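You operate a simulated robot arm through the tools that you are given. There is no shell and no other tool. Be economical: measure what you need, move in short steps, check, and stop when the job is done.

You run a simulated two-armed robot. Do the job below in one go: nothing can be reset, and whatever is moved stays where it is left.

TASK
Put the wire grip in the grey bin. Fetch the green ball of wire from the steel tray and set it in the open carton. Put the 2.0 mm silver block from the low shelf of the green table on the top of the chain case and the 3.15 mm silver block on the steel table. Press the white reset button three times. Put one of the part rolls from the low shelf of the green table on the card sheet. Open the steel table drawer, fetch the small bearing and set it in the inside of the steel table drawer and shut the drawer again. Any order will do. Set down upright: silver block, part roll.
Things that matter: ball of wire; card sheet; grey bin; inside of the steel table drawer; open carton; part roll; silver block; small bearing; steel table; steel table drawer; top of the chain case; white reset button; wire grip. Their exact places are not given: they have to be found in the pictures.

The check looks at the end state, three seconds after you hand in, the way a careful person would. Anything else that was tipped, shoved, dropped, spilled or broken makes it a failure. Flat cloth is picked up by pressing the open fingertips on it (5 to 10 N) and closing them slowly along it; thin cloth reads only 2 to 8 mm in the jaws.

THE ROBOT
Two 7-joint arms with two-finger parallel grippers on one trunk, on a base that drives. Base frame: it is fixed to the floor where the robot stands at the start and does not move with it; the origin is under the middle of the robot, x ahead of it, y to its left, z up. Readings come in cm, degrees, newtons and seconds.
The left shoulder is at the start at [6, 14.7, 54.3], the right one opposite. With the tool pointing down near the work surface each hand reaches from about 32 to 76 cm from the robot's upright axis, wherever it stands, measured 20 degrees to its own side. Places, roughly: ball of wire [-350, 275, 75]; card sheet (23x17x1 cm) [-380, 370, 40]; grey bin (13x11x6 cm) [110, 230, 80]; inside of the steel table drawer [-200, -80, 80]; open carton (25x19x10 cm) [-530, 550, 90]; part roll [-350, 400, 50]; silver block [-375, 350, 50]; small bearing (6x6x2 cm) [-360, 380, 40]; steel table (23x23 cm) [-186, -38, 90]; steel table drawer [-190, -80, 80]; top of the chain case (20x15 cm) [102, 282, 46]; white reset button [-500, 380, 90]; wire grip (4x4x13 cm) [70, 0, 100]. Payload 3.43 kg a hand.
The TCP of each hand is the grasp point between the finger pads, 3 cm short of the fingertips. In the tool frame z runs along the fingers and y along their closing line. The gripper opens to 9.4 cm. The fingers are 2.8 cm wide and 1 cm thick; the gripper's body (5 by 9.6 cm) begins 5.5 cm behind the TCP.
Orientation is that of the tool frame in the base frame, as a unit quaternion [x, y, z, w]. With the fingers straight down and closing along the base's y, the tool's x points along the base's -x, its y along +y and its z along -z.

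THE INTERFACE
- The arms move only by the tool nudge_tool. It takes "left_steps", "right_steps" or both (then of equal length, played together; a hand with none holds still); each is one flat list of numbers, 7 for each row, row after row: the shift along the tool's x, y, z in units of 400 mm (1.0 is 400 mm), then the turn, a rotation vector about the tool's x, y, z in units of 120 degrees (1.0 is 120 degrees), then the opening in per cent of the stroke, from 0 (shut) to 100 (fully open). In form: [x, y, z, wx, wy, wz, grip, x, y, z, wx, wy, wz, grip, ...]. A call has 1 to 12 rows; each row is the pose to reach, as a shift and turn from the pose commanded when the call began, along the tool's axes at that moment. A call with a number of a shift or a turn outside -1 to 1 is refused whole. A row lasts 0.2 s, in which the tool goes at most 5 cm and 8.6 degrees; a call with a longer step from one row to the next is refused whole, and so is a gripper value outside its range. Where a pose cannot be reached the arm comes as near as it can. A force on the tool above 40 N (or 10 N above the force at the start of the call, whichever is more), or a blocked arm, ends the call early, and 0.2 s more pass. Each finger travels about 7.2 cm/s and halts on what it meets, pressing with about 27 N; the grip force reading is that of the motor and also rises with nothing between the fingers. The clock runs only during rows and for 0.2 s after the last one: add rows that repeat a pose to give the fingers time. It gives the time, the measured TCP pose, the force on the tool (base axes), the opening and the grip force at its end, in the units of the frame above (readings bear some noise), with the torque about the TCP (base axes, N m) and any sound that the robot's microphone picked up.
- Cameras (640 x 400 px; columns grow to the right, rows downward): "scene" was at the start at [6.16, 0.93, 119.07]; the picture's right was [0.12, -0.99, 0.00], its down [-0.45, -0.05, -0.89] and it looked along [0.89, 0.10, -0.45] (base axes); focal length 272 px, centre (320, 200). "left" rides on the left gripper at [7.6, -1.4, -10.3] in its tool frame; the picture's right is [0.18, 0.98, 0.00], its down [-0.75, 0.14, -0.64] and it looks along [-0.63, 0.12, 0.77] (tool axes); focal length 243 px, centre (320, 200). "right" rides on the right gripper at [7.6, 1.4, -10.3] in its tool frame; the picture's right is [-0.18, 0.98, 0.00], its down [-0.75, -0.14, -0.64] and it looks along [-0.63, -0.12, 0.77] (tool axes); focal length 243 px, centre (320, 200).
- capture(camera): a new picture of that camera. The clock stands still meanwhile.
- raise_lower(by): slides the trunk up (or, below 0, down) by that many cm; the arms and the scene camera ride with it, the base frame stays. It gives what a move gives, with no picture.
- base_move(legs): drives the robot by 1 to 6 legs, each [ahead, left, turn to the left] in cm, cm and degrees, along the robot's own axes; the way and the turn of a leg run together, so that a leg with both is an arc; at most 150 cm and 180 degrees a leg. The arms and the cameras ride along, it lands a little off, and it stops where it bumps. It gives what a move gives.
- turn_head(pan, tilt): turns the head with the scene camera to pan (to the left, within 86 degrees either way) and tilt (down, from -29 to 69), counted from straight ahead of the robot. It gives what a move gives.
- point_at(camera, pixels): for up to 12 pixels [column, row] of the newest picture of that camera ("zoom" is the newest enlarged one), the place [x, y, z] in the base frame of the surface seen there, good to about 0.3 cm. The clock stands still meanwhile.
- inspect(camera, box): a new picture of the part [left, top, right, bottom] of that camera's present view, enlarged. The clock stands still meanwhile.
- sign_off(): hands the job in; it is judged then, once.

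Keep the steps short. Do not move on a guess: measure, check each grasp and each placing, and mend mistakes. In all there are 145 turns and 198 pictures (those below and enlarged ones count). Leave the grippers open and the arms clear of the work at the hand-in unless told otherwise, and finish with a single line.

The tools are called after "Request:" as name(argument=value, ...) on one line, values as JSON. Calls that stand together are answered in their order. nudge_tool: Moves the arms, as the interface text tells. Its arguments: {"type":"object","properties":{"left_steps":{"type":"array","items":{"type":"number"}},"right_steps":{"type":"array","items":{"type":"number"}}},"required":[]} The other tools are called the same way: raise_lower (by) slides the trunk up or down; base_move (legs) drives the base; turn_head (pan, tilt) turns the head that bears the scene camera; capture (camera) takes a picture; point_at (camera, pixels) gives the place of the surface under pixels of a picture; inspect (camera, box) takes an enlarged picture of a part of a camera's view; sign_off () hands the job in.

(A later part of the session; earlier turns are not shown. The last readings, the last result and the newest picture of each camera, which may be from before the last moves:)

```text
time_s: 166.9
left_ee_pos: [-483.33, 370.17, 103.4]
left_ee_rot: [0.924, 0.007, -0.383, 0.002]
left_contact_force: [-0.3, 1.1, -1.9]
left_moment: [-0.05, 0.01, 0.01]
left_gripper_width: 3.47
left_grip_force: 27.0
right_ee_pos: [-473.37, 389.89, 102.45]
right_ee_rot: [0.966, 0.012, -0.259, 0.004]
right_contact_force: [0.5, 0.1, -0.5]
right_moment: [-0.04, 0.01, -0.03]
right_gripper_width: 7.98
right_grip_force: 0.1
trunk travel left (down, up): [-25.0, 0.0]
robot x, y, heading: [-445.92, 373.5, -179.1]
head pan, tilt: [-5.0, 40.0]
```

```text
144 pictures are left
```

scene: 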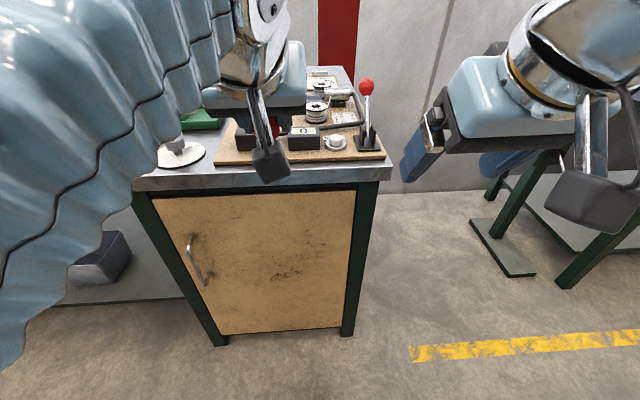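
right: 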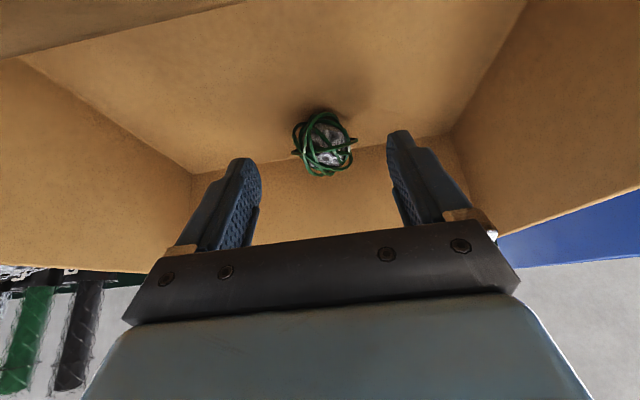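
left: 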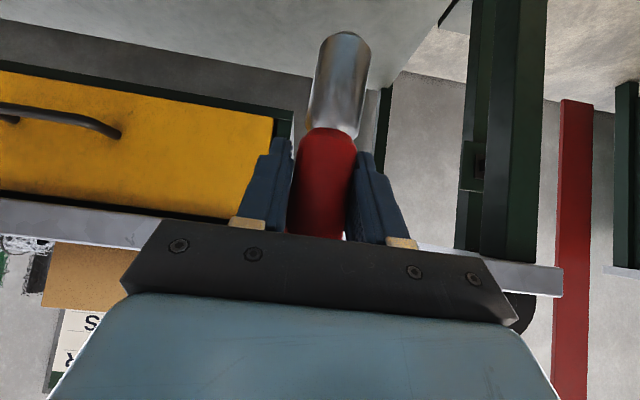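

Request:
inspect(camera="scene", box=[270, 70, 400, 170])

Request:
point_at(camera="zoom", pixels=[[320, 338], [320, 355], [290, 350], [350, 345], [360, 365], [500, 100], [480, 330], [160, 290], [190, 330], [320, 390], [420, 250]])

```text
4.00 times, centred on (335, 120) of scene
```

zoom: 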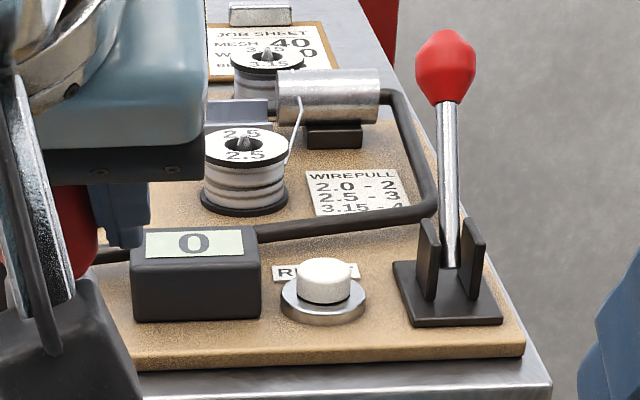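

```text
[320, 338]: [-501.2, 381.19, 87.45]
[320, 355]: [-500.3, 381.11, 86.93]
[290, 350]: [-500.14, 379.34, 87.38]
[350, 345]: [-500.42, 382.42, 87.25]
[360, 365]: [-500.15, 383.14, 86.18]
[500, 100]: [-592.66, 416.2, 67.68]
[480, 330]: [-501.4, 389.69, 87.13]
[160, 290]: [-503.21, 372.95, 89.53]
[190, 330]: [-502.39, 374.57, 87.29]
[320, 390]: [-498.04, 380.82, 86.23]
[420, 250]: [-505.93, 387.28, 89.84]
```

Measure the cap, the counter box and the lever properly.

Request:
point_at(camera="zoom", pixels=[[325, 270], [325, 262], [325, 296], [302, 280], [347, 280], [325, 322], [445, 65], [445, 95], [430, 260], [475, 260], [447, 180], [195, 243]])

```text
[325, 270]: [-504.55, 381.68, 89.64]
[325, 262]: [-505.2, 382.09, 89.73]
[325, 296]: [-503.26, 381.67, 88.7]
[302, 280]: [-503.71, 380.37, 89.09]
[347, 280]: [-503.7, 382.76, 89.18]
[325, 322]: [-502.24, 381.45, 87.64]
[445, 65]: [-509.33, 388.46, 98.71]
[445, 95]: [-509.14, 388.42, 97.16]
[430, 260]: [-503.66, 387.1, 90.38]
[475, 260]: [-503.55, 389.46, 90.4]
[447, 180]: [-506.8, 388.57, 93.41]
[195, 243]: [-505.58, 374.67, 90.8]
```

Button cap centre (-504.6, 381.6), top z 89.7; lever at y≈388. Move left hand aside, close right fingers, and bring them above the cap.

Request:
nudge_tool(left_steps=[0, 0.1, 0, 0, 0, 0, 10, 0, 0.2, 0, 0, 0, 0, 10, 0, 0.2, 0, 0, 0, 0, 10, 0, 0.2, 0, 0, 0, 0, 10, 0, 0.2, 0, 0, 0, 0, 10, 0, 0.2, 0, 0, 0, 0, 10, 0, 0.2, 0, 0, 0, 0, 10, 0, 0.2, 0, 0, 0, 0, 10, 0, 0.2, 0, 0, 0, 0, 10, 0, 0.2, 0, 0, 0, 0, 10], right_steps=[0, 0, 0, 0, 0, 0, 0, 0, 0.1, 0, 0, 0, 0, 0, 0, 0.195, 0, 0, 0, 0, 0, -0.09, 0.195, 0.06, 0, 0, 0, 0, -0.18, 0.195, 0.13, 0, 0, 0, 0, -0.27, 0.195, 0.2, 0, 0, 0, 0, -0.36, 0.195, 0.27, 0, 0, 0, 0, -0.45, 0.195, 0.35, 0, 0, 0, 0, -0.54, 0.195, 0.43, 0, 0, 0, 0, -0.598, 0.195, 0.504, 0, 0, 0, 0])

Request:
inspect(camera="right", box=[160, 40, 480, 240])

Request:
capture(camera="scene")

```text
time_s: 169.1
left_ee_pos: [-483.28, 362.27, 103.42]
left_ee_rot: [0.924, 0.007, -0.383, 0.003]
left_contact_force: [0.1, 0.7, -0.4]
left_moment: [0.0, 0.04, -0.01]
left_gripper_width: 3.44
left_grip_force: 27.0
right_ee_pos: [-504.03, 381.49, 96.76]
right_ee_rot: [0.965, 0.012, -0.26, 0.003]
right_contact_force: [1.0, -0.1, -0.4]
right_moment: [-0.03, 0.01, -0.02]
right_gripper_width: 0.0
right_grip_force: 26.9
trunk travel left (down, up): [-25.0, 0.0]
robot x, y, heading: [-445.45, 373.58, -179.2]
head pan, tilt: [-5.0, 40.0]
```

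```text
2.00 times, centred on (320, 140) of right
```

zoom: 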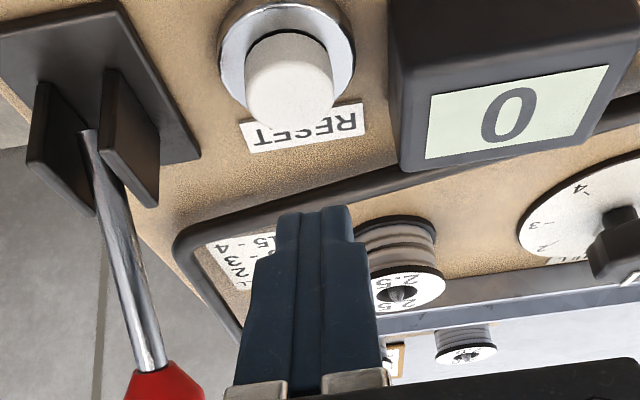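

```text
141 pictures are left
```

scene: 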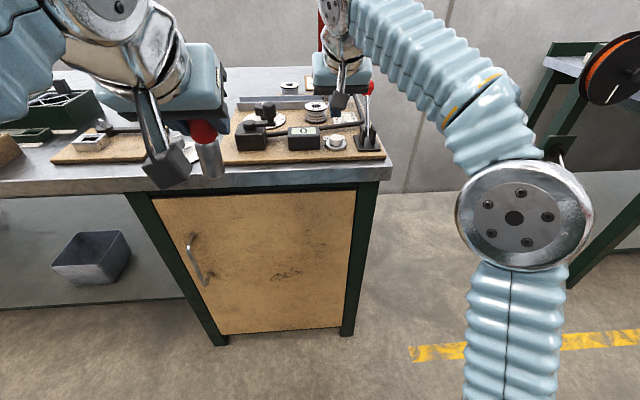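

Verify button position in this view.

Request:
point_at(camera="zoom", pixels=[[292, 85], [265, 85], [318, 85], [290, 105], [290, 50], [320, 215], [510, 115]])

```text
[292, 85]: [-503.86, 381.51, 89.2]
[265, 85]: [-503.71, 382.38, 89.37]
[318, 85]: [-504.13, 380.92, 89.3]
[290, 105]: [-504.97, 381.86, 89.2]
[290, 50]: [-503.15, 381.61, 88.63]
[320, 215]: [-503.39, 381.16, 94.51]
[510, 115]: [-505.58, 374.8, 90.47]
```

Aligned. Descend gently in small rows (to 4.6 cm below) and read force/sound.

Request:
nudge_tool(right_steps=[0.025, 0, 0.0433, 0, 0, 0, 0, 0.0438, 0, 0.0758, 0, 0, 0, 0, 0.05, 0, 0.0866, 0, 0, 0, 0, 0.0538, 0, 0.0931, 0, 0, 0, 0, 0.0575, 0, 0.0996, 0, 0, 0, 0, 0.0575, 0, 0.0996, 0, 0, 0, 0])

Request:
inspect(camera="right", box=[160, 40, 480, 240])

```text
time_s: 170.5
left_ee_pos: [-483.37, 362.32, 103.38]
left_ee_rot: [0.924, 0.007, -0.382, 0.003]
left_contact_force: [-0.1, -0.8, -1.6]
left_moment: [-0.02, -0.02, -0.01]
left_gripper_width: 3.46
left_grip_force: 27.7
right_ee_pos: [-504.09, 381.46, 92.45]
right_ee_rot: [0.966, 0.013, -0.259, 0.004]
right_contact_force: [-0.6, 0.6, 2.7]
right_moment: [0.02, 0.05, -0.01]
right_gripper_width: 0.0
right_grip_force: 26.6
trunk travel left (down, up): [-25.0, 0.0]
robot x, y, heading: [-445.48, 373.72, -179.3]
head pan, tilt: [-5.0, 40.0]
heard: click
```

```text
2.00 times, centred on (320, 140) of right
```

zoom: 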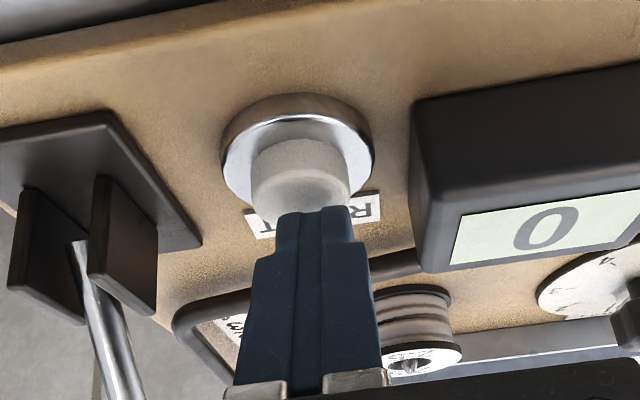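

One click heard. Lift 1.5 cm and press again (second press).

Request:
nudge_tool(right_steps=[-0.01, 0, -0.0173, 0, 0, 0, 0, -0.02, 0, -0.035, 0, 0, 0, 0, -0.02, 0, -0.035, 0, 0, 0, 0, -0.01, 0, -0.0173, 0, 0, 0, 0, -0.005, 0, -0.0087, 0, 0, 0, 0, 0, 0, 0, 0, 0, 0, 0, 0, 0, 0, 0, 0, 0, 0])

```text
time_s: 172.1
left_ee_pos: [-483.31, 362.29, 103.46]
left_ee_rot: [0.924, 0.007, -0.383, 0.003]
left_contact_force: [-0.6, 0.1, -1.4]
left_moment: [0.0, 0.0, 0.01]
left_gripper_width: 3.47
left_grip_force: 27.0
right_ee_pos: [-504.09, 381.4, 92.57]
right_ee_rot: [0.966, 0.012, -0.259, 0.003]
right_contact_force: [-0.1, 0.4, 2.5]
right_moment: [0.04, 0.0, -0.03]
right_gripper_width: 0.02
right_grip_force: 26.7
trunk travel left (down, up): [-25.0, 0.0]
robot x, y, heading: [-445.61, 373.5, -179.1]
head pan, tilt: [-5.0, 40.0]
heard: click
```

Second click heard. Third press.

Request:
nudge_tool(right_steps=[-0.01, 0, -0.0173, 0, 0, 0, 0, -0.02, 0, -0.035, 0, 0, 0, 0, -0.02, 0, -0.035, 0, 0, 0, 0, -0.01, 0, -0.0173, 0, 0, 0, 0, -0.005, 0, -0.0087, 0, 0, 0, 0, 0, 0, 0, 0, 0, 0, 0, 0, 0, 0, 0, 0, 0, 0])

```text
time_s: 173.7
left_ee_pos: [-483.33, 362.28, 103.38]
left_ee_rot: [0.924, 0.007, -0.383, 0.002]
left_contact_force: [-0.1, 0.5, -2.2]
left_moment: [0.0, 0.02, 0.02]
left_gripper_width: 3.45
left_grip_force: 26.9
right_ee_pos: [-504.05, 381.42, 92.61]
right_ee_rot: [0.966, 0.012, -0.259, 0.003]
right_contact_force: [0.1, 0.3, 2.3]
right_moment: [0.04, 0.05, -0.01]
right_gripper_width: 0.0
right_grip_force: 27.1
trunk travel left (down, up): [-25.0, 0.0]
robot x, y, heading: [-445.87, 373.69, -179.3]
head pan, tilt: [-5.0, 40.0]
```

No click this time. Look at the button.

Request:
inspect(camera="right", box=[160, 40, 480, 240])

Request:
point_at(camera="zoom", pixels=[[295, 175], [295, 150], [290, 110], [310, 205]])

```text
2.00 times, centred on (320, 140) of right
```

zoom: 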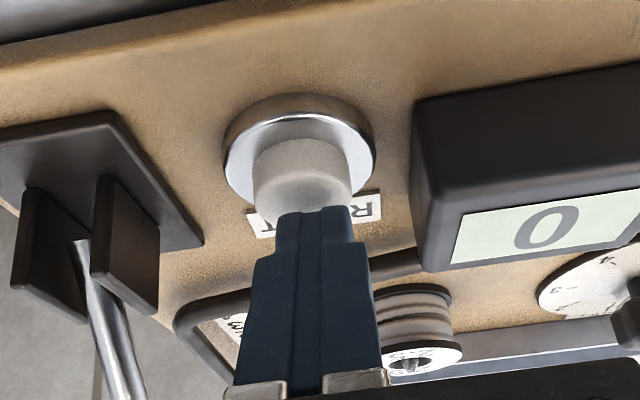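

```text
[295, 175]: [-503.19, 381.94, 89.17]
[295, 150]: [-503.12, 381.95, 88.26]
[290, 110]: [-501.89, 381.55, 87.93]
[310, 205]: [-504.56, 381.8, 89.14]
```

Cap seems not pushed to its trip point (z 92.61 vs 92.45). Push 2 mm further from here.

Request:
nudge_tool(right_steps=[0.0012, 0, 0.0022, 0, 0, 0, 0, 0.0025, 0, 0.0043, 0, 0, 0, 0, 0.0025, 0, 0.0043, 0, 0, 0, 0])

```text
time_s: 174.5
left_ee_pos: [-483.35, 362.28, 103.43]
left_ee_rot: [0.924, 0.008, -0.382, 0.004]
left_contact_force: [0.5, -0.1, -1.8]
left_moment: [0.02, 0.0, 0.03]
left_gripper_width: 3.49
left_grip_force: 26.8
right_ee_pos: [-504.05, 381.43, 92.27]
right_ee_rot: [0.966, 0.012, -0.259, 0.003]
right_contact_force: [-0.6, 0.8, 3.4]
right_moment: [0.05, 0.02, -0.03]
right_gripper_width: 0.01
right_grip_force: 26.9
trunk travel left (down, up): [-25.0, 0.0]
robot x, y, heading: [-445.17, 373.84, -179.2]
head pan, tilt: [-5.0, 40.0]
heard: click
```

Third click heard. Lift straight off and retract the right hand, opening it.

Request:
nudge_tool(right_steps=[-0.05, 0, -0.0866, 0, 0, 0, 0, -0.1, 0, -0.173, 0, 0, 0, 0, -0.0, 0, -0.231, 0, 0, 0, 0, 0.1, 0, -0.288, 0, 0, 0, 0, 0.2, 0, -0.346, 0, 0, 0, 0, 0.3, 0, -0.404, 0, 0, 0, 0, 0.4, 0, -0.46, 0, 0, 0, 20, 0.5, 0, -0.52, 0, 0, 0, 60, 0.55, -0.1, -0.55, 0, 0, 0, 85])

Request:
inspect(camera="scene", box=[220, 60, 400, 190])

```text
time_s: 176.5
left_ee_pos: [-483.28, 362.22, 103.38]
left_ee_rot: [0.924, 0.007, -0.382, 0.003]
left_contact_force: [-0.2, -0.4, -1.2]
left_moment: [0.01, -0.01, -0.01]
left_gripper_width: 3.49
left_grip_force: 26.8
right_ee_pos: [-474.06, 386.03, 100.34]
right_ee_rot: [0.966, 0.012, -0.258, 0.002]
right_contact_force: [0.6, 0.6, 1.1]
right_moment: [0.04, -0.03, -0.01]
right_gripper_width: 8.0
right_grip_force: 0.0
trunk travel left (down, up): [-25.0, 0.0]
robot x, y, heading: [-445.59, 373.59, -178.9]
head pan, tilt: [-5.0, 40.0]
```

```text
3.08 times, centred on (310, 125) of scene
```

zoom: 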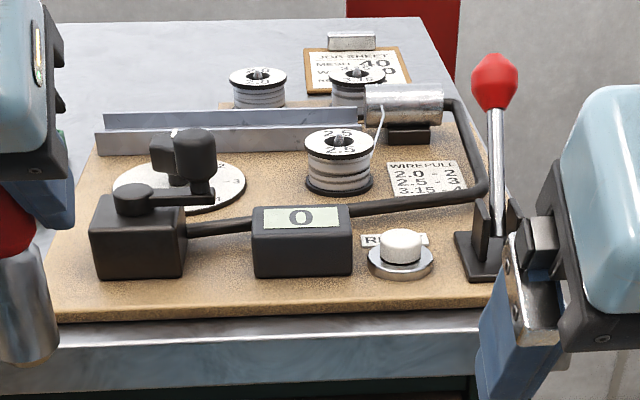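

Button done. Turn around to face the green table's low shelf from this aisle.

Request:
base_move(legs=[[0, 0, 179]])

Request:
raise_lower(by=-20)

Request:
turn_head(pan=0, tilt=45)

Request:
capture(camera="scene")

```text
time_s: 184.3
left_ee_pos: [-407.76, 385.2, 103.54]
left_ee_rot: [-0.008, 0.924, 0.003, 0.383]
left_contact_force: [-0.2, -0.4, -2.3]
left_moment: [0.01, 0.01, -0.03]
left_gripper_width: 3.45
left_grip_force: 27.3
right_ee_pos: [-416.89, 361.54, 100.45]
right_ee_rot: [-0.013, 0.966, 0.004, 0.259]
right_contact_force: [-0.8, 0.4, -0.6]
right_moment: [-0.03, 0.02, -0.01]
right_gripper_width: 7.99
right_grip_force: 0.0
trunk travel left (down, up): [-25.0, 0.0]
robot x, y, heading: [-445.23, 373.98, 1.0]
head pan, tilt: [-5.0, 40.0]
```

```text
time_s: 186.4
left_ee_pos: [-407.74, 385.26, 83.43]
left_ee_rot: [-0.009, 0.924, 0.004, 0.382]
left_contact_force: [0.5, 0.1, -2.0]
left_moment: [0.0, 0.01, 0.01]
left_gripper_width: 3.48
left_grip_force: 27.0
right_ee_pos: [-416.97, 361.34, 80.48]
right_ee_rot: [-0.014, 0.966, 0.004, 0.26]
right_contact_force: [0.2, 0.4, -0.1]
right_moment: [0.01, -0.01, 0.01]
right_gripper_width: 7.99
right_grip_force: 0.1
trunk travel left (down, up): [-5.0, 20.0]
robot x, y, heading: [-445.39, 374.15, 1.0]
head pan, tilt: [-5.0, 40.0]
```

```text
time_s: 187.1
left_ee_pos: [-407.78, 385.38, 83.37]
left_ee_rot: [-0.009, 0.924, 0.004, 0.382]
left_contact_force: [0.6, -0.2, -1.8]
left_moment: [0.0, -0.01, -0.03]
left_gripper_width: 3.46
left_grip_force: 27.2
right_ee_pos: [-416.91, 361.49, 80.41]
right_ee_rot: [-0.013, 0.966, 0.003, 0.259]
right_contact_force: [0.8, -0.8, -0.9]
right_moment: [-0.01, -0.02, -0.01]
right_gripper_width: 7.98
right_grip_force: 0.1
trunk travel left (down, up): [-5.0, 20.0]
robot x, y, heading: [-445.56, 373.93, 1.3]
head pan, tilt: [0.0, 45.0]
```

```text
137 pictures are left
```

scene: 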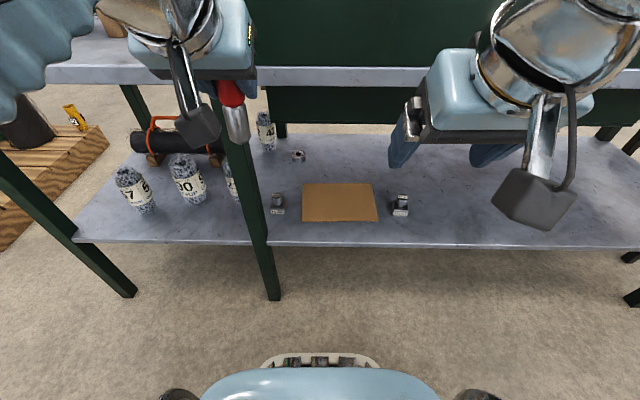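

Zoom in on the shelf items to read labels and measure.

Request:
inspect(camera="scene", box=[250, 110, 430, 240])

Request:
point_at(camera="zoom", pixels=[[540, 300], [540, 320], [520, 340], [95, 300], [95, 345], [170, 155], [60, 65], [60, 100], [320, 265], [180, 380], [455, 380], [320, 30]])

Request:
inspect(camera="scene", box=[90, 110, 290, 240])

Request:
point_at(camera="zoom", pixels=[[140, 250], [320, 235], [440, 220], [560, 50], [140, 200], [320, 170], [400, 370], [140, 320], [320, 295]])

```text
3.08 times, centred on (340, 175) of scene
```

zoom: 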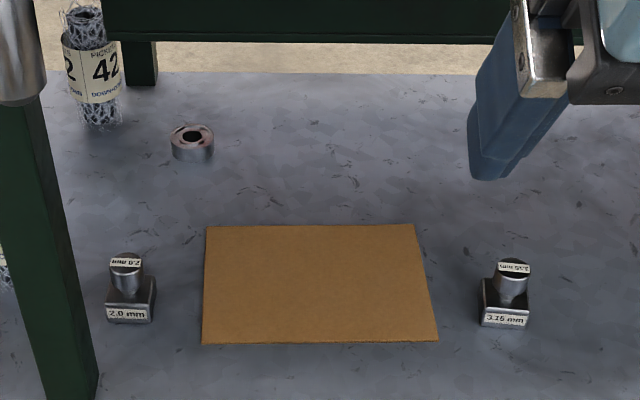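

```text
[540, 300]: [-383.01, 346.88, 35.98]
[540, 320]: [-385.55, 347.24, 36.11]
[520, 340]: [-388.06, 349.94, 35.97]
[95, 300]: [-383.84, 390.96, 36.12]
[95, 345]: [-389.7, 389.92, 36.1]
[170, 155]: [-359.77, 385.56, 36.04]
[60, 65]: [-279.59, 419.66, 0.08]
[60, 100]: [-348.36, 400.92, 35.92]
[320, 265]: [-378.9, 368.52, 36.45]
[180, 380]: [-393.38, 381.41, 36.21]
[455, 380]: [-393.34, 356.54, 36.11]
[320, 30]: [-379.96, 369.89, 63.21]
```

```text
3.08 times, centred on (190, 175) of scene
```

zoom: 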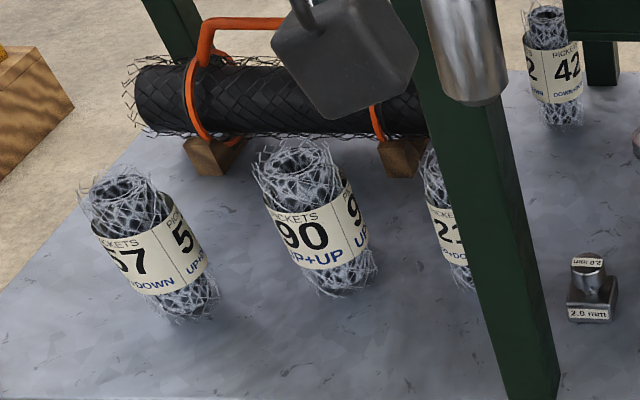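

```text
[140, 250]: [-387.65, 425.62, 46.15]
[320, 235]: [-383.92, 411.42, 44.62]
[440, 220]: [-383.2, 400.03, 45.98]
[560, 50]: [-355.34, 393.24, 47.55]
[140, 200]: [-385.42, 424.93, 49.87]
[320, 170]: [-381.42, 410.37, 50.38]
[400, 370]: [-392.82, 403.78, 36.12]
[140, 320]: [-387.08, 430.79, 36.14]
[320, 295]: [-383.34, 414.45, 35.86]
```

Labels: 2.0 mm block near (-384,387.5), 3.15 mm near (-384,350). Shelf z=36. Strafe left 16 cm so the right hand lines up with the 2.0 block, lower the trunk fully.

Request:
base_move(legs=[[0, 16, -1.2]])

Request:
raise_lower(by=-5)

Request:
nudge_tool(right_steps=[0.05, 0, 0.0866, 0, -0.0625, 0, 85, 0.1, 0, 0.173, 0, -0.125, 0, 85, 0.15, 0, 0.26, 0, -0.125, 0, 70, 0.2, 0, 0.346, 0, -0.125, 0, 60, 0.25, 0, 0.433, 0, -0.125, 0, 60, 0.3, 0, 0.52, 0, -0.125, 0, 60])

Request:
capture(camera="right")

Request:
capture(camera="scene")

```text
time_s: 188.5
left_ee_pos: [-407.64, 400.48, 83.43]
left_ee_rot: [0.001, 0.924, 0.0, 0.382]
left_contact_force: [-0.8, 0.1, -1.9]
left_moment: [-0.01, -0.01, 0.01]
left_gripper_width: 3.47
left_grip_force: 27.2
right_ee_pos: [-417.28, 376.99, 80.47]
right_ee_rot: [-0.004, 0.966, 0.0, 0.259]
right_contact_force: [0.6, 0.7, 0.9]
right_moment: [0.02, 0.02, 0.01]
right_gripper_width: 7.98
right_grip_force: 0.0
trunk travel left (down, up): [-5.0, 20.0]
robot x, y, heading: [-445.67, 389.72, -0.0]
head pan, tilt: [0.0, 45.0]
```

```text
time_s: 189.4
left_ee_pos: [-407.63, 400.51, 78.48]
left_ee_rot: [0.001, 0.924, 0.0, 0.383]
left_contact_force: [-0.2, -0.1, -2.7]
left_moment: [0.04, -0.01, 0.04]
left_gripper_width: 3.46
left_grip_force: 27.1
right_ee_pos: [-417.21, 376.93, 75.48]
right_ee_rot: [-0.003, 0.966, 0.0, 0.259]
right_contact_force: [0.3, 0.2, -0.4]
right_moment: [0.01, 0.0, -0.01]
right_gripper_width: 7.98
right_grip_force: 0.0
trunk travel left (down, up): [0.0, 25.0]
robot x, y, heading: [-445.21, 389.62, -0.0]
head pan, tilt: [0.0, 45.0]
```

```text
time_s: 190.8
left_ee_pos: [-407.61, 400.56, 78.47]
left_ee_rot: [0.0, 0.924, 0.0, 0.382]
left_contact_force: [0.4, 0.3, -2.4]
left_moment: [-0.01, 0.01, -0.01]
left_gripper_width: 3.47
left_grip_force: 26.9
right_ee_pos: [-416.76, 377.63, 53.03]
right_ee_rot: [-0.004, 0.924, 0.001, 0.382]
right_contact_force: [0.4, 0.7, 0.2]
right_moment: [-0.01, -0.03, -0.01]
right_gripper_width: 5.62
right_grip_force: 0.0
right hand out of reach, approached as far as the arm can: row 6
trunk travel left (down, up): [0.0, 25.0]
robot x, y, heading: [-445.73, 389.64, 0.0]
head pan, tilt: [0.0, 45.0]
```

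```text
134 pictures are left
```

right: 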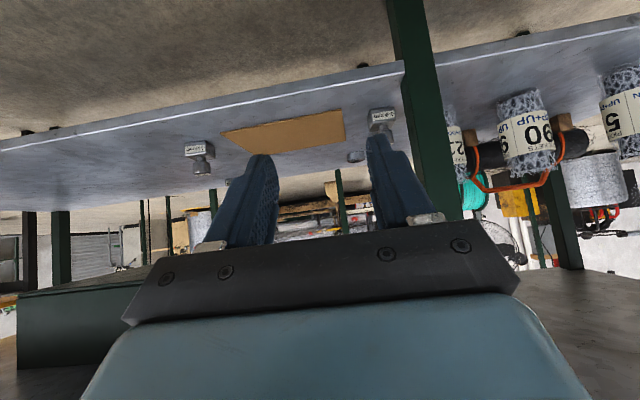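

```text
133 pictures are left
```

scene: 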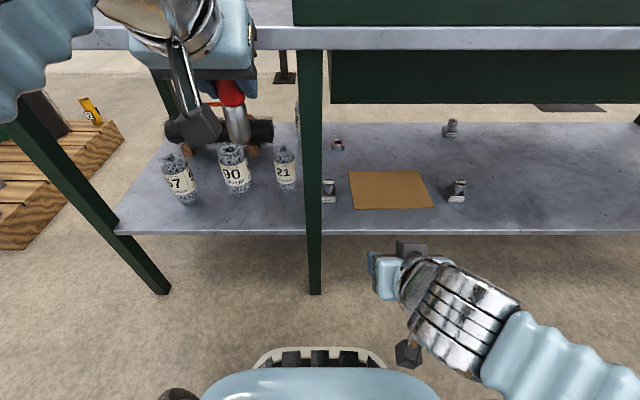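

Zoom on the 2.0 block and leg.

Request:
inspect(camera="scene", box=[290, 150, 370, 210])

Request:
point_at(camera="zoom", pixels=[[310, 250], [310, 300], [310, 370], [265, 380], [355, 375], [220, 380], [110, 380], [250, 300], [310, 395], [355, 330]])

```text
6.67 times, centred on (330, 180) of scene
```

zoom: 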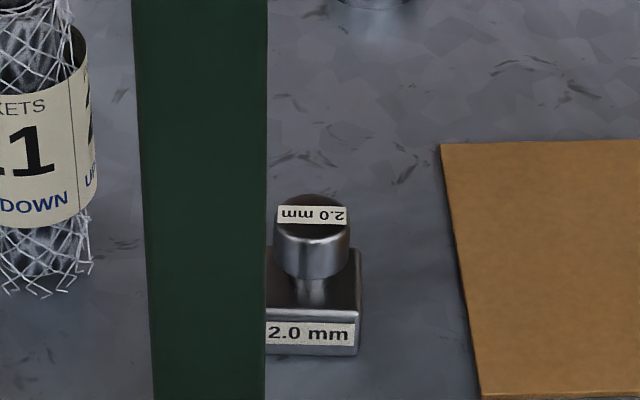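

```text
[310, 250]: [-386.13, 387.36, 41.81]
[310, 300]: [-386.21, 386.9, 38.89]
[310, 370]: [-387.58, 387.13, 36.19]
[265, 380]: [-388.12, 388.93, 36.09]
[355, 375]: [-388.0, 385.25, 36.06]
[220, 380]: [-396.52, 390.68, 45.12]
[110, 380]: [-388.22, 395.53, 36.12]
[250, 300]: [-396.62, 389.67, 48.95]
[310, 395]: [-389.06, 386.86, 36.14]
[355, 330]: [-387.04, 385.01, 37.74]
```

Knob centre ≈ (-384.7, 387.1), z 40–43; the leg is just left-front, so I yaw the right hand 45° left to come in from the right-front.

Request:
nudge_tool(right_steps=[0, 0, 0, -0.044, 0, -0.044, 60, 0, 0, 0, -0.088, 0, -0.088, 60, 0, 0, 0, -0.132, 0, -0.132, 60, 0, 0, 0, -0.177, 0, -0.177, 60, 0, 0, 0, -0.221, 0, -0.221, 60, 0, 0, 0, -0.265, 0, -0.265, 60, 0, 0, 0, -0.265, 0, -0.265, 60])

```text
time_s: 192.4
left_ee_pos: [-407.84, 400.57, 78.45]
left_ee_rot: [0.001, 0.924, 0.0, 0.382]
left_contact_force: [-0.4, -0.7, -1.4]
left_moment: [0.0, 0.01, 0.02]
left_gripper_width: 3.46
left_grip_force: 27.3
right_ee_pos: [-416.71, 377.56, 53.31]
right_ee_rot: [-0.356, 0.853, 0.148, 0.353]
right_contact_force: [1.0, 0.5, 0.7]
right_moment: [-0.03, -0.01, 0.01]
right_gripper_width: 5.62
right_grip_force: 0.1
right hand out of reach, approached as far as the arm can: row 1, 2, 3, 4
trunk travel left (down, up): [0.0, 25.0]
robot x, y, heading: [-445.68, 389.86, -0.0]
head pan, tilt: [0.0, 45.0]
```

Move to the pre-grasp point 12 cm short, z=42.

Request:
nudge_tool(right_steps=[-0.018, -0.0666, 0.0845, 0, 0, 0, 60, -0.036, -0.133, 0.169, 0, 0, 0, 60, -0.054, -0.2, 0.2535, 0, 0, 0, 60, -0.072, -0.266, 0.338, 0, 0, 0, 60, -0.09, -0.333, 0.4225, 0, 0, 0, 60, -0.108, -0.3995, 0.507, 0, 0, 0, 60, -0.108, -0.3995, 0.507, 0, 0, 0, 60])

Request:
capture(camera="right")

Request:
capture(camera="scene")

```text
time_s: 194.0
left_ee_pos: [-407.68, 400.56, 78.38]
left_ee_rot: [0.001, 0.924, 0.0, 0.383]
left_contact_force: [0.7, -0.7, -1.4]
left_moment: [0.01, 0.01, -0.03]
left_gripper_width: 3.46
left_grip_force: 26.6
right_ee_pos: [-392.94, 378.62, 41.97]
right_ee_rot: [-0.356, 0.852, 0.148, 0.353]
right_contact_force: [-0.4, -0.5, -0.1]
right_moment: [0.01, -0.01, -0.01]
right_gripper_width: 5.64
right_grip_force: 0.0
trunk travel left (down, up): [0.0, 25.0]
robot x, y, heading: [-445.55, 390.05, 0.1]
head pan, tilt: [0.0, 45.0]
```

```text
131 pictures are left
```

right: 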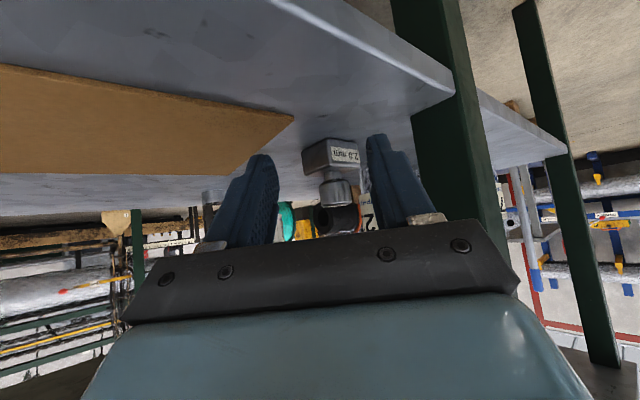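

```text
130 pictures are left
```

scene: 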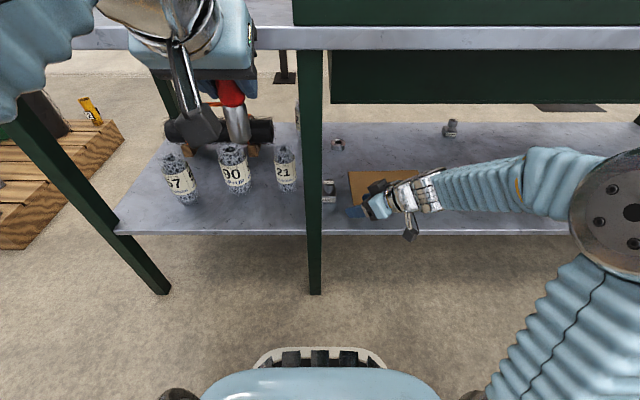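

Measure the knob in the hand view to fine-align.

Request:
inspect(camera="right", box=[240, 110, 400, 230])

Request:
point_at(camera="zoom", pixels=[[335, 260], [370, 260], [335, 290], [375, 300], [330, 225], [365, 225], [420, 180]])

```text
3.33 times, centred on (320, 170) of right
```

zoom: 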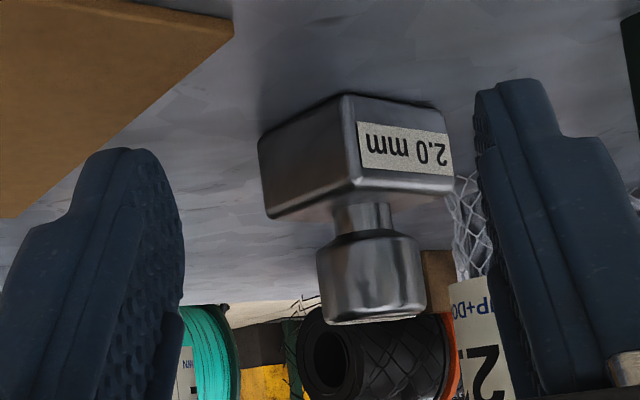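

```text
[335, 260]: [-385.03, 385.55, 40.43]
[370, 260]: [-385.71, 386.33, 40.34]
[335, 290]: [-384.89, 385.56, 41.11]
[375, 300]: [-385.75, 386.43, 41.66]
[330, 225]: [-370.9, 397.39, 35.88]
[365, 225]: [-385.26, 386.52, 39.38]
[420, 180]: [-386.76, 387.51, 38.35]
```

Approach 12 cm along the finger heading at z≈42, checking force.

Request:
nudge_tool(right_steps=[-0.07, 0.007, 0.07, 0, 0, 0, 60, -0.14, 0.007, 0.14, 0, 0, 0, 60, -0.212, 0.007, 0.212, 0, 0, 0, 60, -0.212, 0.007, 0.212, 0, 0, 0, 60])

Request:
capture(camera="right")

```text
time_s: 195.0
left_ee_pos: [-407.7, 400.44, 78.46]
left_ee_rot: [0.0, 0.924, 0.0, 0.383]
left_contact_force: [0.5, 0.7, -2.2]
left_moment: [-0.01, 0.01, 0.0]
left_gripper_width: 3.46
left_grip_force: 26.8
right_ee_pos: [-384.81, 387.43, 42.13]
right_ee_rot: [-0.357, 0.852, 0.148, 0.353]
right_contact_force: [0.6, 1.3, 0.0]
right_moment: [-0.03, -0.02, -0.02]
right_gripper_width: 5.63
right_grip_force: 0.1
trunk travel left (down, up): [0.0, 25.0]
robot x, y, heading: [-445.49, 389.95, -0.0]
head pan, tilt: [0.0, 45.0]
```

```text
128 pictures are left
```

right: 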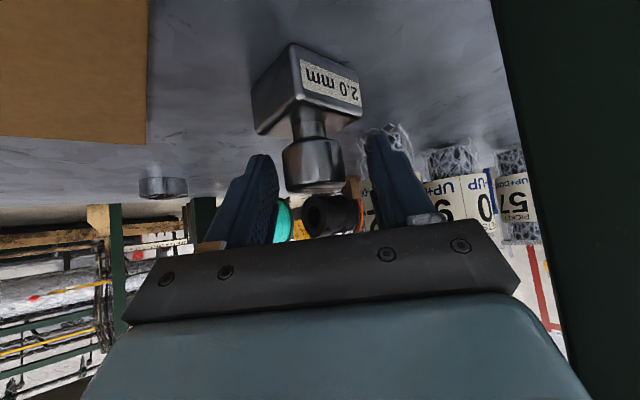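

Knob lies between the pads. Close.

Request:
nudge_tool(right_steps=[0, 0, 0, 0, 0, 0, 45, 0, 0, 0, 0, 0, 0, 30, 0, 0, 0, 0, 0, 0, 15, 0, 0, 0, 0, 0, 0, 10, 0, 0, 0, 0, 0, 0, 10])

Request:
capture(camera="right")

```text
time_s: 196.2
left_ee_pos: [-407.65, 400.45, 78.46]
left_ee_rot: [0.001, 0.924, 0.0, 0.382]
left_contact_force: [0.0, 0.9, -2.0]
left_moment: [-0.02, -0.03, 0.03]
left_gripper_width: 3.47
left_grip_force: 27.4
right_ee_pos: [-384.77, 387.46, 42.07]
right_ee_rot: [-0.357, 0.852, 0.148, 0.353]
right_contact_force: [2.0, -0.1, 0.7]
right_moment: [0.02, -0.03, -0.03]
right_gripper_width: 3.33
right_grip_force: 26.5
trunk travel left (down, up): [0.0, 25.0]
robot x, y, heading: [-445.78, 389.91, -0.1]
head pan, tilt: [0.0, 45.0]
```

```text
127 pictures are left
```

right: 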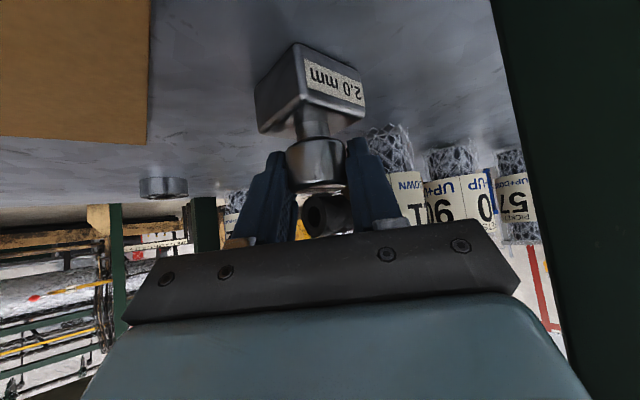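

Gripped at 3.3 cm. Lift 4 cm and withdraw along the way in.

Request:
nudge_tool(right_steps=[-0.035, 0, -0.035, 0, 0, 0, 10, -0.07, 0, -0.07, 0, 0, 0, 10, 0.0, 0, -0.14, 0, 0, 0, 10, 0.07, 0, -0.21, 0, 0, 0, 10, 0.14, 0, -0.28, 0, 0, 0, 10, 0.2, 0, -0.34, 0, 0, 0, 10])

Request:
capture(camera="right")

Request:
capture(camera="scene")

```text
time_s: 197.6
left_ee_pos: [-407.84, 400.46, 78.43]
left_ee_rot: [0.001, 0.924, 0.0, 0.382]
left_contact_force: [0.1, 0.3, -0.9]
left_moment: [0.02, -0.01, 0.0]
left_gripper_width: 3.49
left_grip_force: 27.1
right_ee_pos: [-395.4, 376.47, 45.88]
right_ee_rot: [-0.356, 0.852, 0.147, 0.354]
right_contact_force: [0.3, 0.4, -4.5]
right_moment: [0.02, 0.0, -0.02]
right_gripper_width: 3.36
right_grip_force: 27.1
trunk travel left (down, up): [0.0, 25.0]
robot x, y, heading: [-445.84, 389.68, -0.0]
head pan, tilt: [0.0, 45.0]
```

```text
126 pictures are left
```

right: 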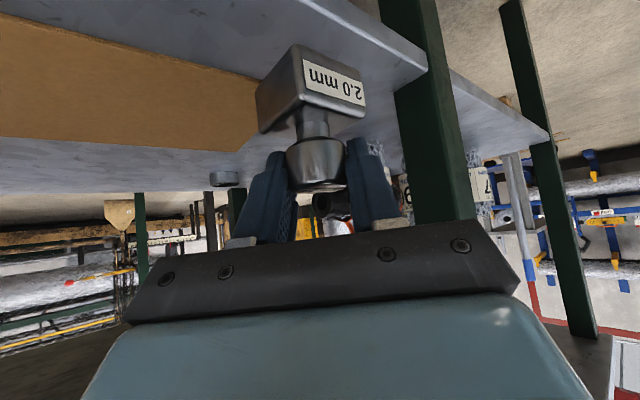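

```text
125 pictures are left
```

scene: 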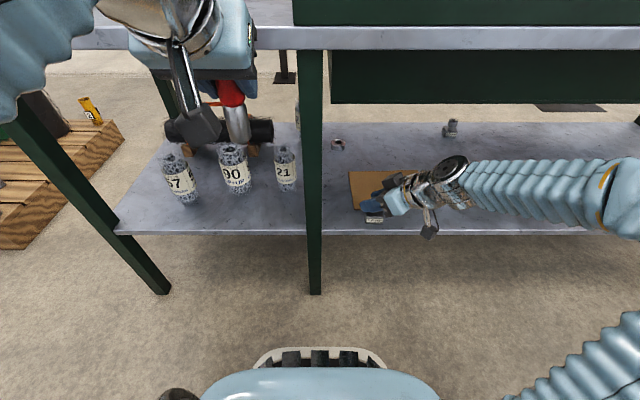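

Withdraw the right hand clear of the shelf and raise it.

Request:
nudge_tool(right_steps=[0.0165, 0.0667, -0.07, 0, 0, 0, 10, 0.033, 0.133, -0.139, 0, 0, 0, 10, 0.05, 0.2, -0.208, 0, 0, 0, 10, 0.066, 0.267, -0.278, 0, 0, 0, 10, 0.082, 0.333, -0.347, 0, 0, 0, 10, 0.0985, 0.4, -0.417, 0, 0, 0, 10, 0.03, 0.4, -0.485, 0, 0, 0, 10, -0.04, 0.4, -0.555, 0, 0, 0, 10, -0.11, 0.4, -0.625, 0, 0, 0, 10, -0.18, 0.4, -0.695, 0, 0, 0, 10, -0.25, 0.4, -0.765, 0, 0, 0, 10])

Request:
raise_lower(by=25)

Request:
turn_head(pan=30, tilt=15)

Request:
capture(camera="scene")

```text
time_s: 200.0
left_ee_pos: [-407.74, 400.52, 78.4]
left_ee_rot: [0.001, 0.924, 0.0, 0.383]
left_contact_force: [-0.6, 0.0, -1.1]
left_moment: [0.01, 0.01, 0.04]
left_gripper_width: 3.48
left_grip_force: 27.4
right_ee_pos: [-417.15, 377.38, 74.75]
right_ee_rot: [-0.356, 0.853, 0.147, 0.352]
right_contact_force: [0.2, -0.1, -4.8]
right_moment: [0.01, 0.02, 0.02]
right_gripper_width: 3.25
right_grip_force: 26.8
trunk travel left (down, up): [0.0, 25.0]
robot x, y, heading: [-445.54, 389.31, -0.3]
head pan, tilt: [0.0, 45.0]
```

```text
time_s: 202.6
left_ee_pos: [-407.58, 400.46, 103.33]
left_ee_rot: [0.001, 0.924, 0.0, 0.383]
left_contact_force: [0.2, -0.1, -1.8]
left_moment: [0.01, 0.01, 0.03]
left_gripper_width: 3.5
left_grip_force: 26.7
right_ee_pos: [-417.06, 377.49, 99.76]
right_ee_rot: [-0.356, 0.852, 0.147, 0.353]
right_contact_force: [0.0, -0.2, -6.0]
right_moment: [0.01, 0.0, -0.02]
right_gripper_width: 3.2
right_grip_force: 27.7
trunk travel left (down, up): [-25.0, 0.0]
robot x, y, heading: [-445.63, 389.88, -0.1]
head pan, tilt: [0.0, 45.0]
```

```text
time_s: 203.6
left_ee_pos: [-407.7, 400.53, 103.3]
left_ee_rot: [0.001, 0.924, -0.001, 0.383]
left_contact_force: [0.4, -0.1, -1.2]
left_moment: [-0.01, 0.02, 0.0]
left_gripper_width: 3.47
left_grip_force: 26.7
right_ee_pos: [-417.19, 377.32, 99.7]
right_ee_rot: [-0.356, 0.853, 0.147, 0.353]
right_contact_force: [0.2, -0.2, -4.9]
right_moment: [0.0, -0.03, -0.02]
right_gripper_width: 3.26
right_grip_force: 27.0
trunk travel left (down, up): [-25.0, 0.0]
robot x, y, heading: [-445.62, 389.76, -0.0]
head pan, tilt: [30.0, 15.0]
```

```text
124 pictures are left
```

scene: 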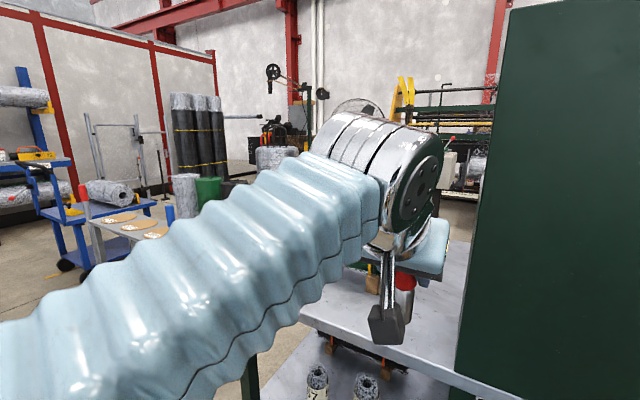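

Turn to face +y, lower both hands for view, and survey the north side.

Request:
base_move(legs=[[0, 0, 90], [70, 0, 0]])

Request:
nudge_tool(left_steps=[0.074, 0, 0.074, 0, 0, 0, 10, 0.148, 0, 0.148, 0, 0, 0, 10, 0.222, 0, 0.222, 0, 0, 0, 10, 0.296, 0, 0.296, 0, 0, 0, 10, 0.37, 0, 0.37, 0, 0, 0, 10, 0.44, 0, 0.44, 0, 0, 0, 10], right_steps=[0.07, 0, 0.07, 0, 0, 0, 10, 0.14, 0, 0.14, 0, 0, 0, 10, 0.21, 0, 0.21, 0, 0, 0, 10, 0.28, 0, 0.28, 0, 0, 0, 10, 0.35, 0, 0.35, 0, 0, 0, 10, 0.35, 0, 0.35, 0, 0, 0, 10])

Request:
turn_head(pan=-40, tilt=20)

Request:
capture(camera="scene")

```text
time_s: 211.3
left_ee_pos: [-457.69, 497.63, 103.36]
left_ee_rot: [0.657, -0.649, -0.273, -0.269]
left_contact_force: [1.5, -0.5, -1.9]
left_moment: [-0.02, 0.01, -0.01]
left_gripper_width: 3.45
left_grip_force: 27.5
right_ee_pos: [-434.6, 488.36, 99.64]
right_ee_rot: [0.857, -0.346, -0.355, -0.143]
right_contact_force: [0.0, 0.1, -4.3]
right_moment: [-0.01, -0.02, 0.02]
right_gripper_width: 3.16
right_grip_force: 27.5
trunk travel left (down, up): [-25.0, 0.0]
robot x, y, heading: [-446.25, 459.85, 90.9]
head pan, tilt: [30.0, 15.0]
```

```text
time_s: 212.7
left_ee_pos: [-457.92, 497.56, 78.54]
left_ee_rot: [0.656, -0.65, -0.272, -0.269]
left_contact_force: [0.2, 0.1, -2.1]
left_moment: [0.02, -0.01, 0.0]
left_gripper_width: 3.46
left_grip_force: 27.5
right_ee_pos: [-434.67, 488.09, 79.89]
right_ee_rot: [0.857, -0.346, -0.355, -0.143]
right_contact_force: [-0.1, 0.6, -4.5]
right_moment: [0.0, -0.05, 0.0]
right_gripper_width: 3.14
right_grip_force: 26.6
trunk travel left (down, up): [-25.0, 0.0]
robot x, y, heading: [-446.51, 459.68, 90.5]
head pan, tilt: [30.0, 15.0]
```

```text
time_s: 214.1
left_ee_pos: [-457.82, 497.3, 78.75]
left_ee_rot: [0.656, -0.65, -0.272, -0.269]
left_contact_force: [-0.4, 0.3, -2.0]
left_moment: [-0.02, 0.03, 0.03]
left_gripper_width: 3.49
left_grip_force: 27.2
right_ee_pos: [-434.66, 488.3, 79.77]
right_ee_rot: [0.856, -0.346, -0.355, -0.144]
right_contact_force: [0.2, 0.3, -4.5]
right_moment: [-0.02, 0.0, 0.02]
right_gripper_width: 3.15
right_grip_force: 27.0
trunk travel left (down, up): [-25.0, 0.0]
robot x, y, heading: [-446.74, 459.77, 90.5]
head pan, tilt: [-40.0, 20.0]
```

```text
123 pictures are left
```

scene: 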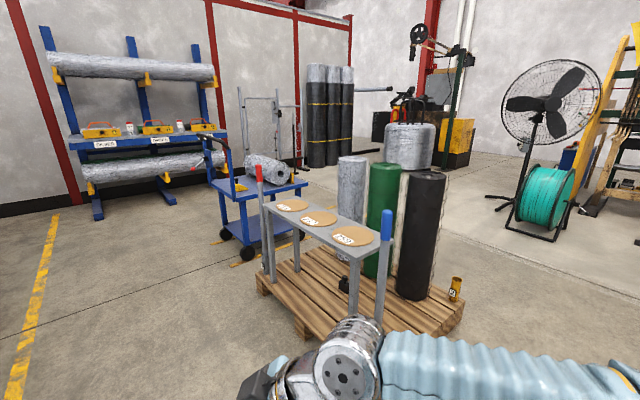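

Check the block in the right hand and measure pallet, trolley, fan positions.

Request:
capture(camera="right")

Request:
point_at(camera="scene", pixels=[[258, 290], [305, 335], [462, 298], [248, 258], [300, 238], [490, 196], [545, 238], [585, 210], [450, 165], [615, 190], [430, 160], [440, 335]])

```text
122 pictures are left
```

right: 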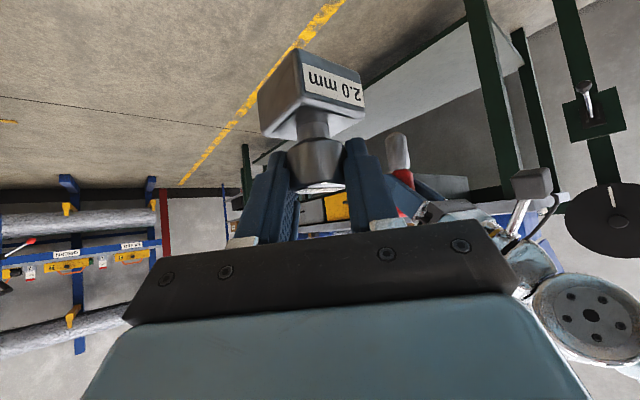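

```text
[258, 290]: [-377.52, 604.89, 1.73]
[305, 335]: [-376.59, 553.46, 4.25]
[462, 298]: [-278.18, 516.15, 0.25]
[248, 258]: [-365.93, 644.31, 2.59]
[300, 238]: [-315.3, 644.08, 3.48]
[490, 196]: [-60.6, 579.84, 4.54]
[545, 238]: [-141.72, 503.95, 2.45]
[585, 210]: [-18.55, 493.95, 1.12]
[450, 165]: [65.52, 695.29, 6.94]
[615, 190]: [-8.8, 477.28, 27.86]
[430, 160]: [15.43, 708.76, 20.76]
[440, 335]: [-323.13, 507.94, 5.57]
```

Route: east between table end (y 415) and pallet (y 500). Turn to face +x, drive along y≈456 to x≈-235.

Request:
base_move(legs=[[-3, 0, -90.5], [110, 0, 0], [95, 0, 0]])

Request:
turn_head(pan=10, tilt=18)

Request:
capture(camera="scene")

Request:
point_at(camera="scene", pixels=[[320, 260], [320, 230], [200, 230], [260, 300], [440, 280], [500, 300], [380, 220], [400, 240], [560, 330], [150, 250]])

```text
time_s: 220.0
left_ee_pos: [-391.86, 467.99, 78.55]
left_ee_rot: [0.007, 0.924, -0.003, 0.382]
left_contact_force: [0.2, 0.0, -1.5]
left_moment: [0.04, -0.01, 0.01]
left_gripper_width: 3.46
left_grip_force: 27.0
right_ee_pos: [-402.12, 445.11, 79.39]
right_ee_rot: [-0.353, 0.858, 0.147, 0.343]
right_contact_force: [0.5, 0.1, -4.5]
right_moment: [-0.02, -0.01, 0.01]
right_gripper_width: 3.14
right_grip_force: 27.1
trunk travel left (down, up): [-25.0, 0.0]
robot x, y, heading: [-430.14, 457.7, -1.0]
head pan, tilt: [-40.0, 20.0]
stopped in leg 2: the force on the tool passed its limit at 123 N (the readings are from after the stop); the commanded pose is now the measured one
```

```text
time_s: 221.2
left_ee_pos: [-391.94, 467.94, 78.6]
left_ee_rot: [0.007, 0.924, -0.003, 0.381]
left_contact_force: [0.3, 0.2, -2.0]
left_moment: [-0.04, 0.04, 0.0]
left_gripper_width: 3.45
left_grip_force: 27.2
right_ee_pos: [-401.98, 445.06, 79.44]
right_ee_rot: [-0.354, 0.857, 0.148, 0.343]
right_contact_force: [-0.5, -0.6, -5.6]
right_moment: [-0.02, 0.04, -0.01]
right_gripper_width: 3.15
right_grip_force: 27.2
trunk travel left (down, up): [-25.0, 0.0]
robot x, y, heading: [-429.67, 457.87, -0.8]
head pan, tilt: [10.0, 18.0]
```

```text
121 pictures are left
```

scene: 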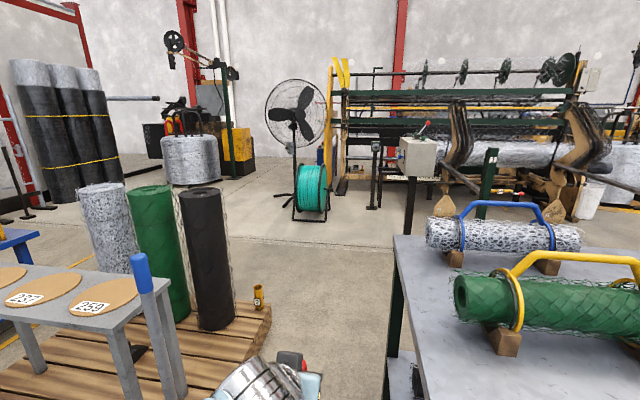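

```text
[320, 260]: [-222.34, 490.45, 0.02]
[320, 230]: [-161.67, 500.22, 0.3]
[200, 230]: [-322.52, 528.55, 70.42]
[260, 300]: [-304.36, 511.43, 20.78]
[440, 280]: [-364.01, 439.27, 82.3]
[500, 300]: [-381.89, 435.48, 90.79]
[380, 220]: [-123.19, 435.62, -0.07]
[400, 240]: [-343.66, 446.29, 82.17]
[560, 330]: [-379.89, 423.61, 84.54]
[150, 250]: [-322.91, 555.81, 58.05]
```

The right hand bumped the table end (the table reaches y≈447). Back off 16 cm and check the block and the table.

Request:
base_move(legs=[[-16, 0, 0.8]])

Request:
capture(camera="right")

Request:
turn_head(pan=-15, tilt=30)

Request:
capture(camera="scene")

```text
time_s: 222.6
left_ee_pos: [-407.71, 468.75, 78.55]
left_ee_rot: [-0.001, 0.924, 0.001, 0.382]
left_contact_force: [0.1, -0.6, -1.4]
left_moment: [0.0, -0.01, -0.03]
left_gripper_width: 3.43
left_grip_force: 26.9
right_ee_pos: [-417.46, 445.63, 79.49]
right_ee_rot: [-0.361, 0.854, 0.151, 0.343]
right_contact_force: [0.5, -0.3, -4.7]
right_moment: [0.03, 0.01, 0.02]
right_gripper_width: 3.11
right_grip_force: 26.4
trunk travel left (down, up): [-25.0, 0.0]
robot x, y, heading: [-445.75, 457.72, 0.1]
head pan, tilt: [10.0, 18.0]
```

```text
120 pictures are left
```

right: 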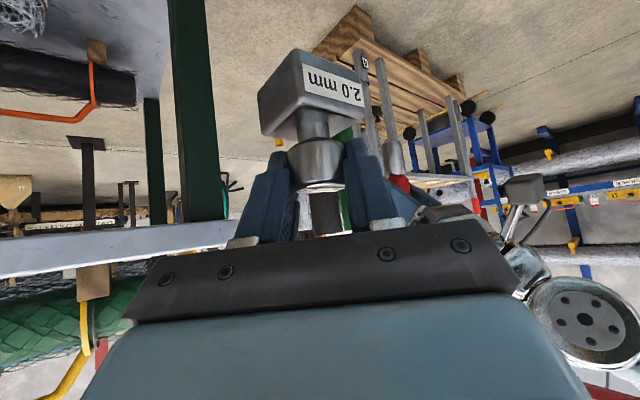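

```text
time_s: 223.4
left_ee_pos: [-407.7, 468.75, 78.55]
left_ee_rot: [-0.001, 0.924, 0.0, 0.382]
left_contact_force: [0.8, 0.1, -1.5]
left_moment: [0.02, 0.01, 0.01]
left_gripper_width: 3.49
left_grip_force: 26.8
right_ee_pos: [-417.48, 445.66, 79.49]
right_ee_rot: [-0.361, 0.854, 0.151, 0.342]
right_contact_force: [-1.5, 0.0, -4.2]
right_moment: [-0.03, 0.0, 0.02]
right_gripper_width: 3.15
right_grip_force: 26.2
trunk travel left (down, up): [-25.0, 0.0]
robot x, y, heading: [-446.03, 457.5, 0.0]
head pan, tilt: [-15.0, 30.0]
```

```text
119 pictures are left
```

scene: 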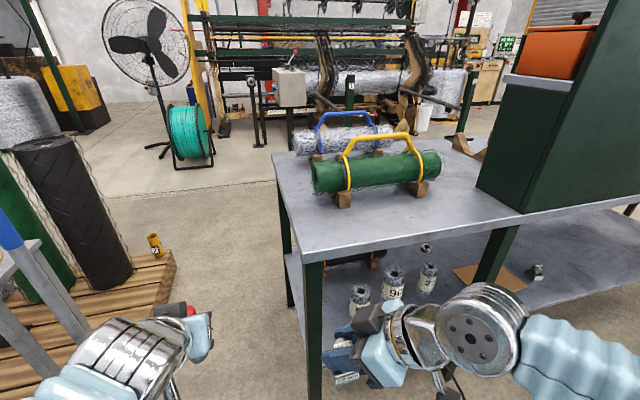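

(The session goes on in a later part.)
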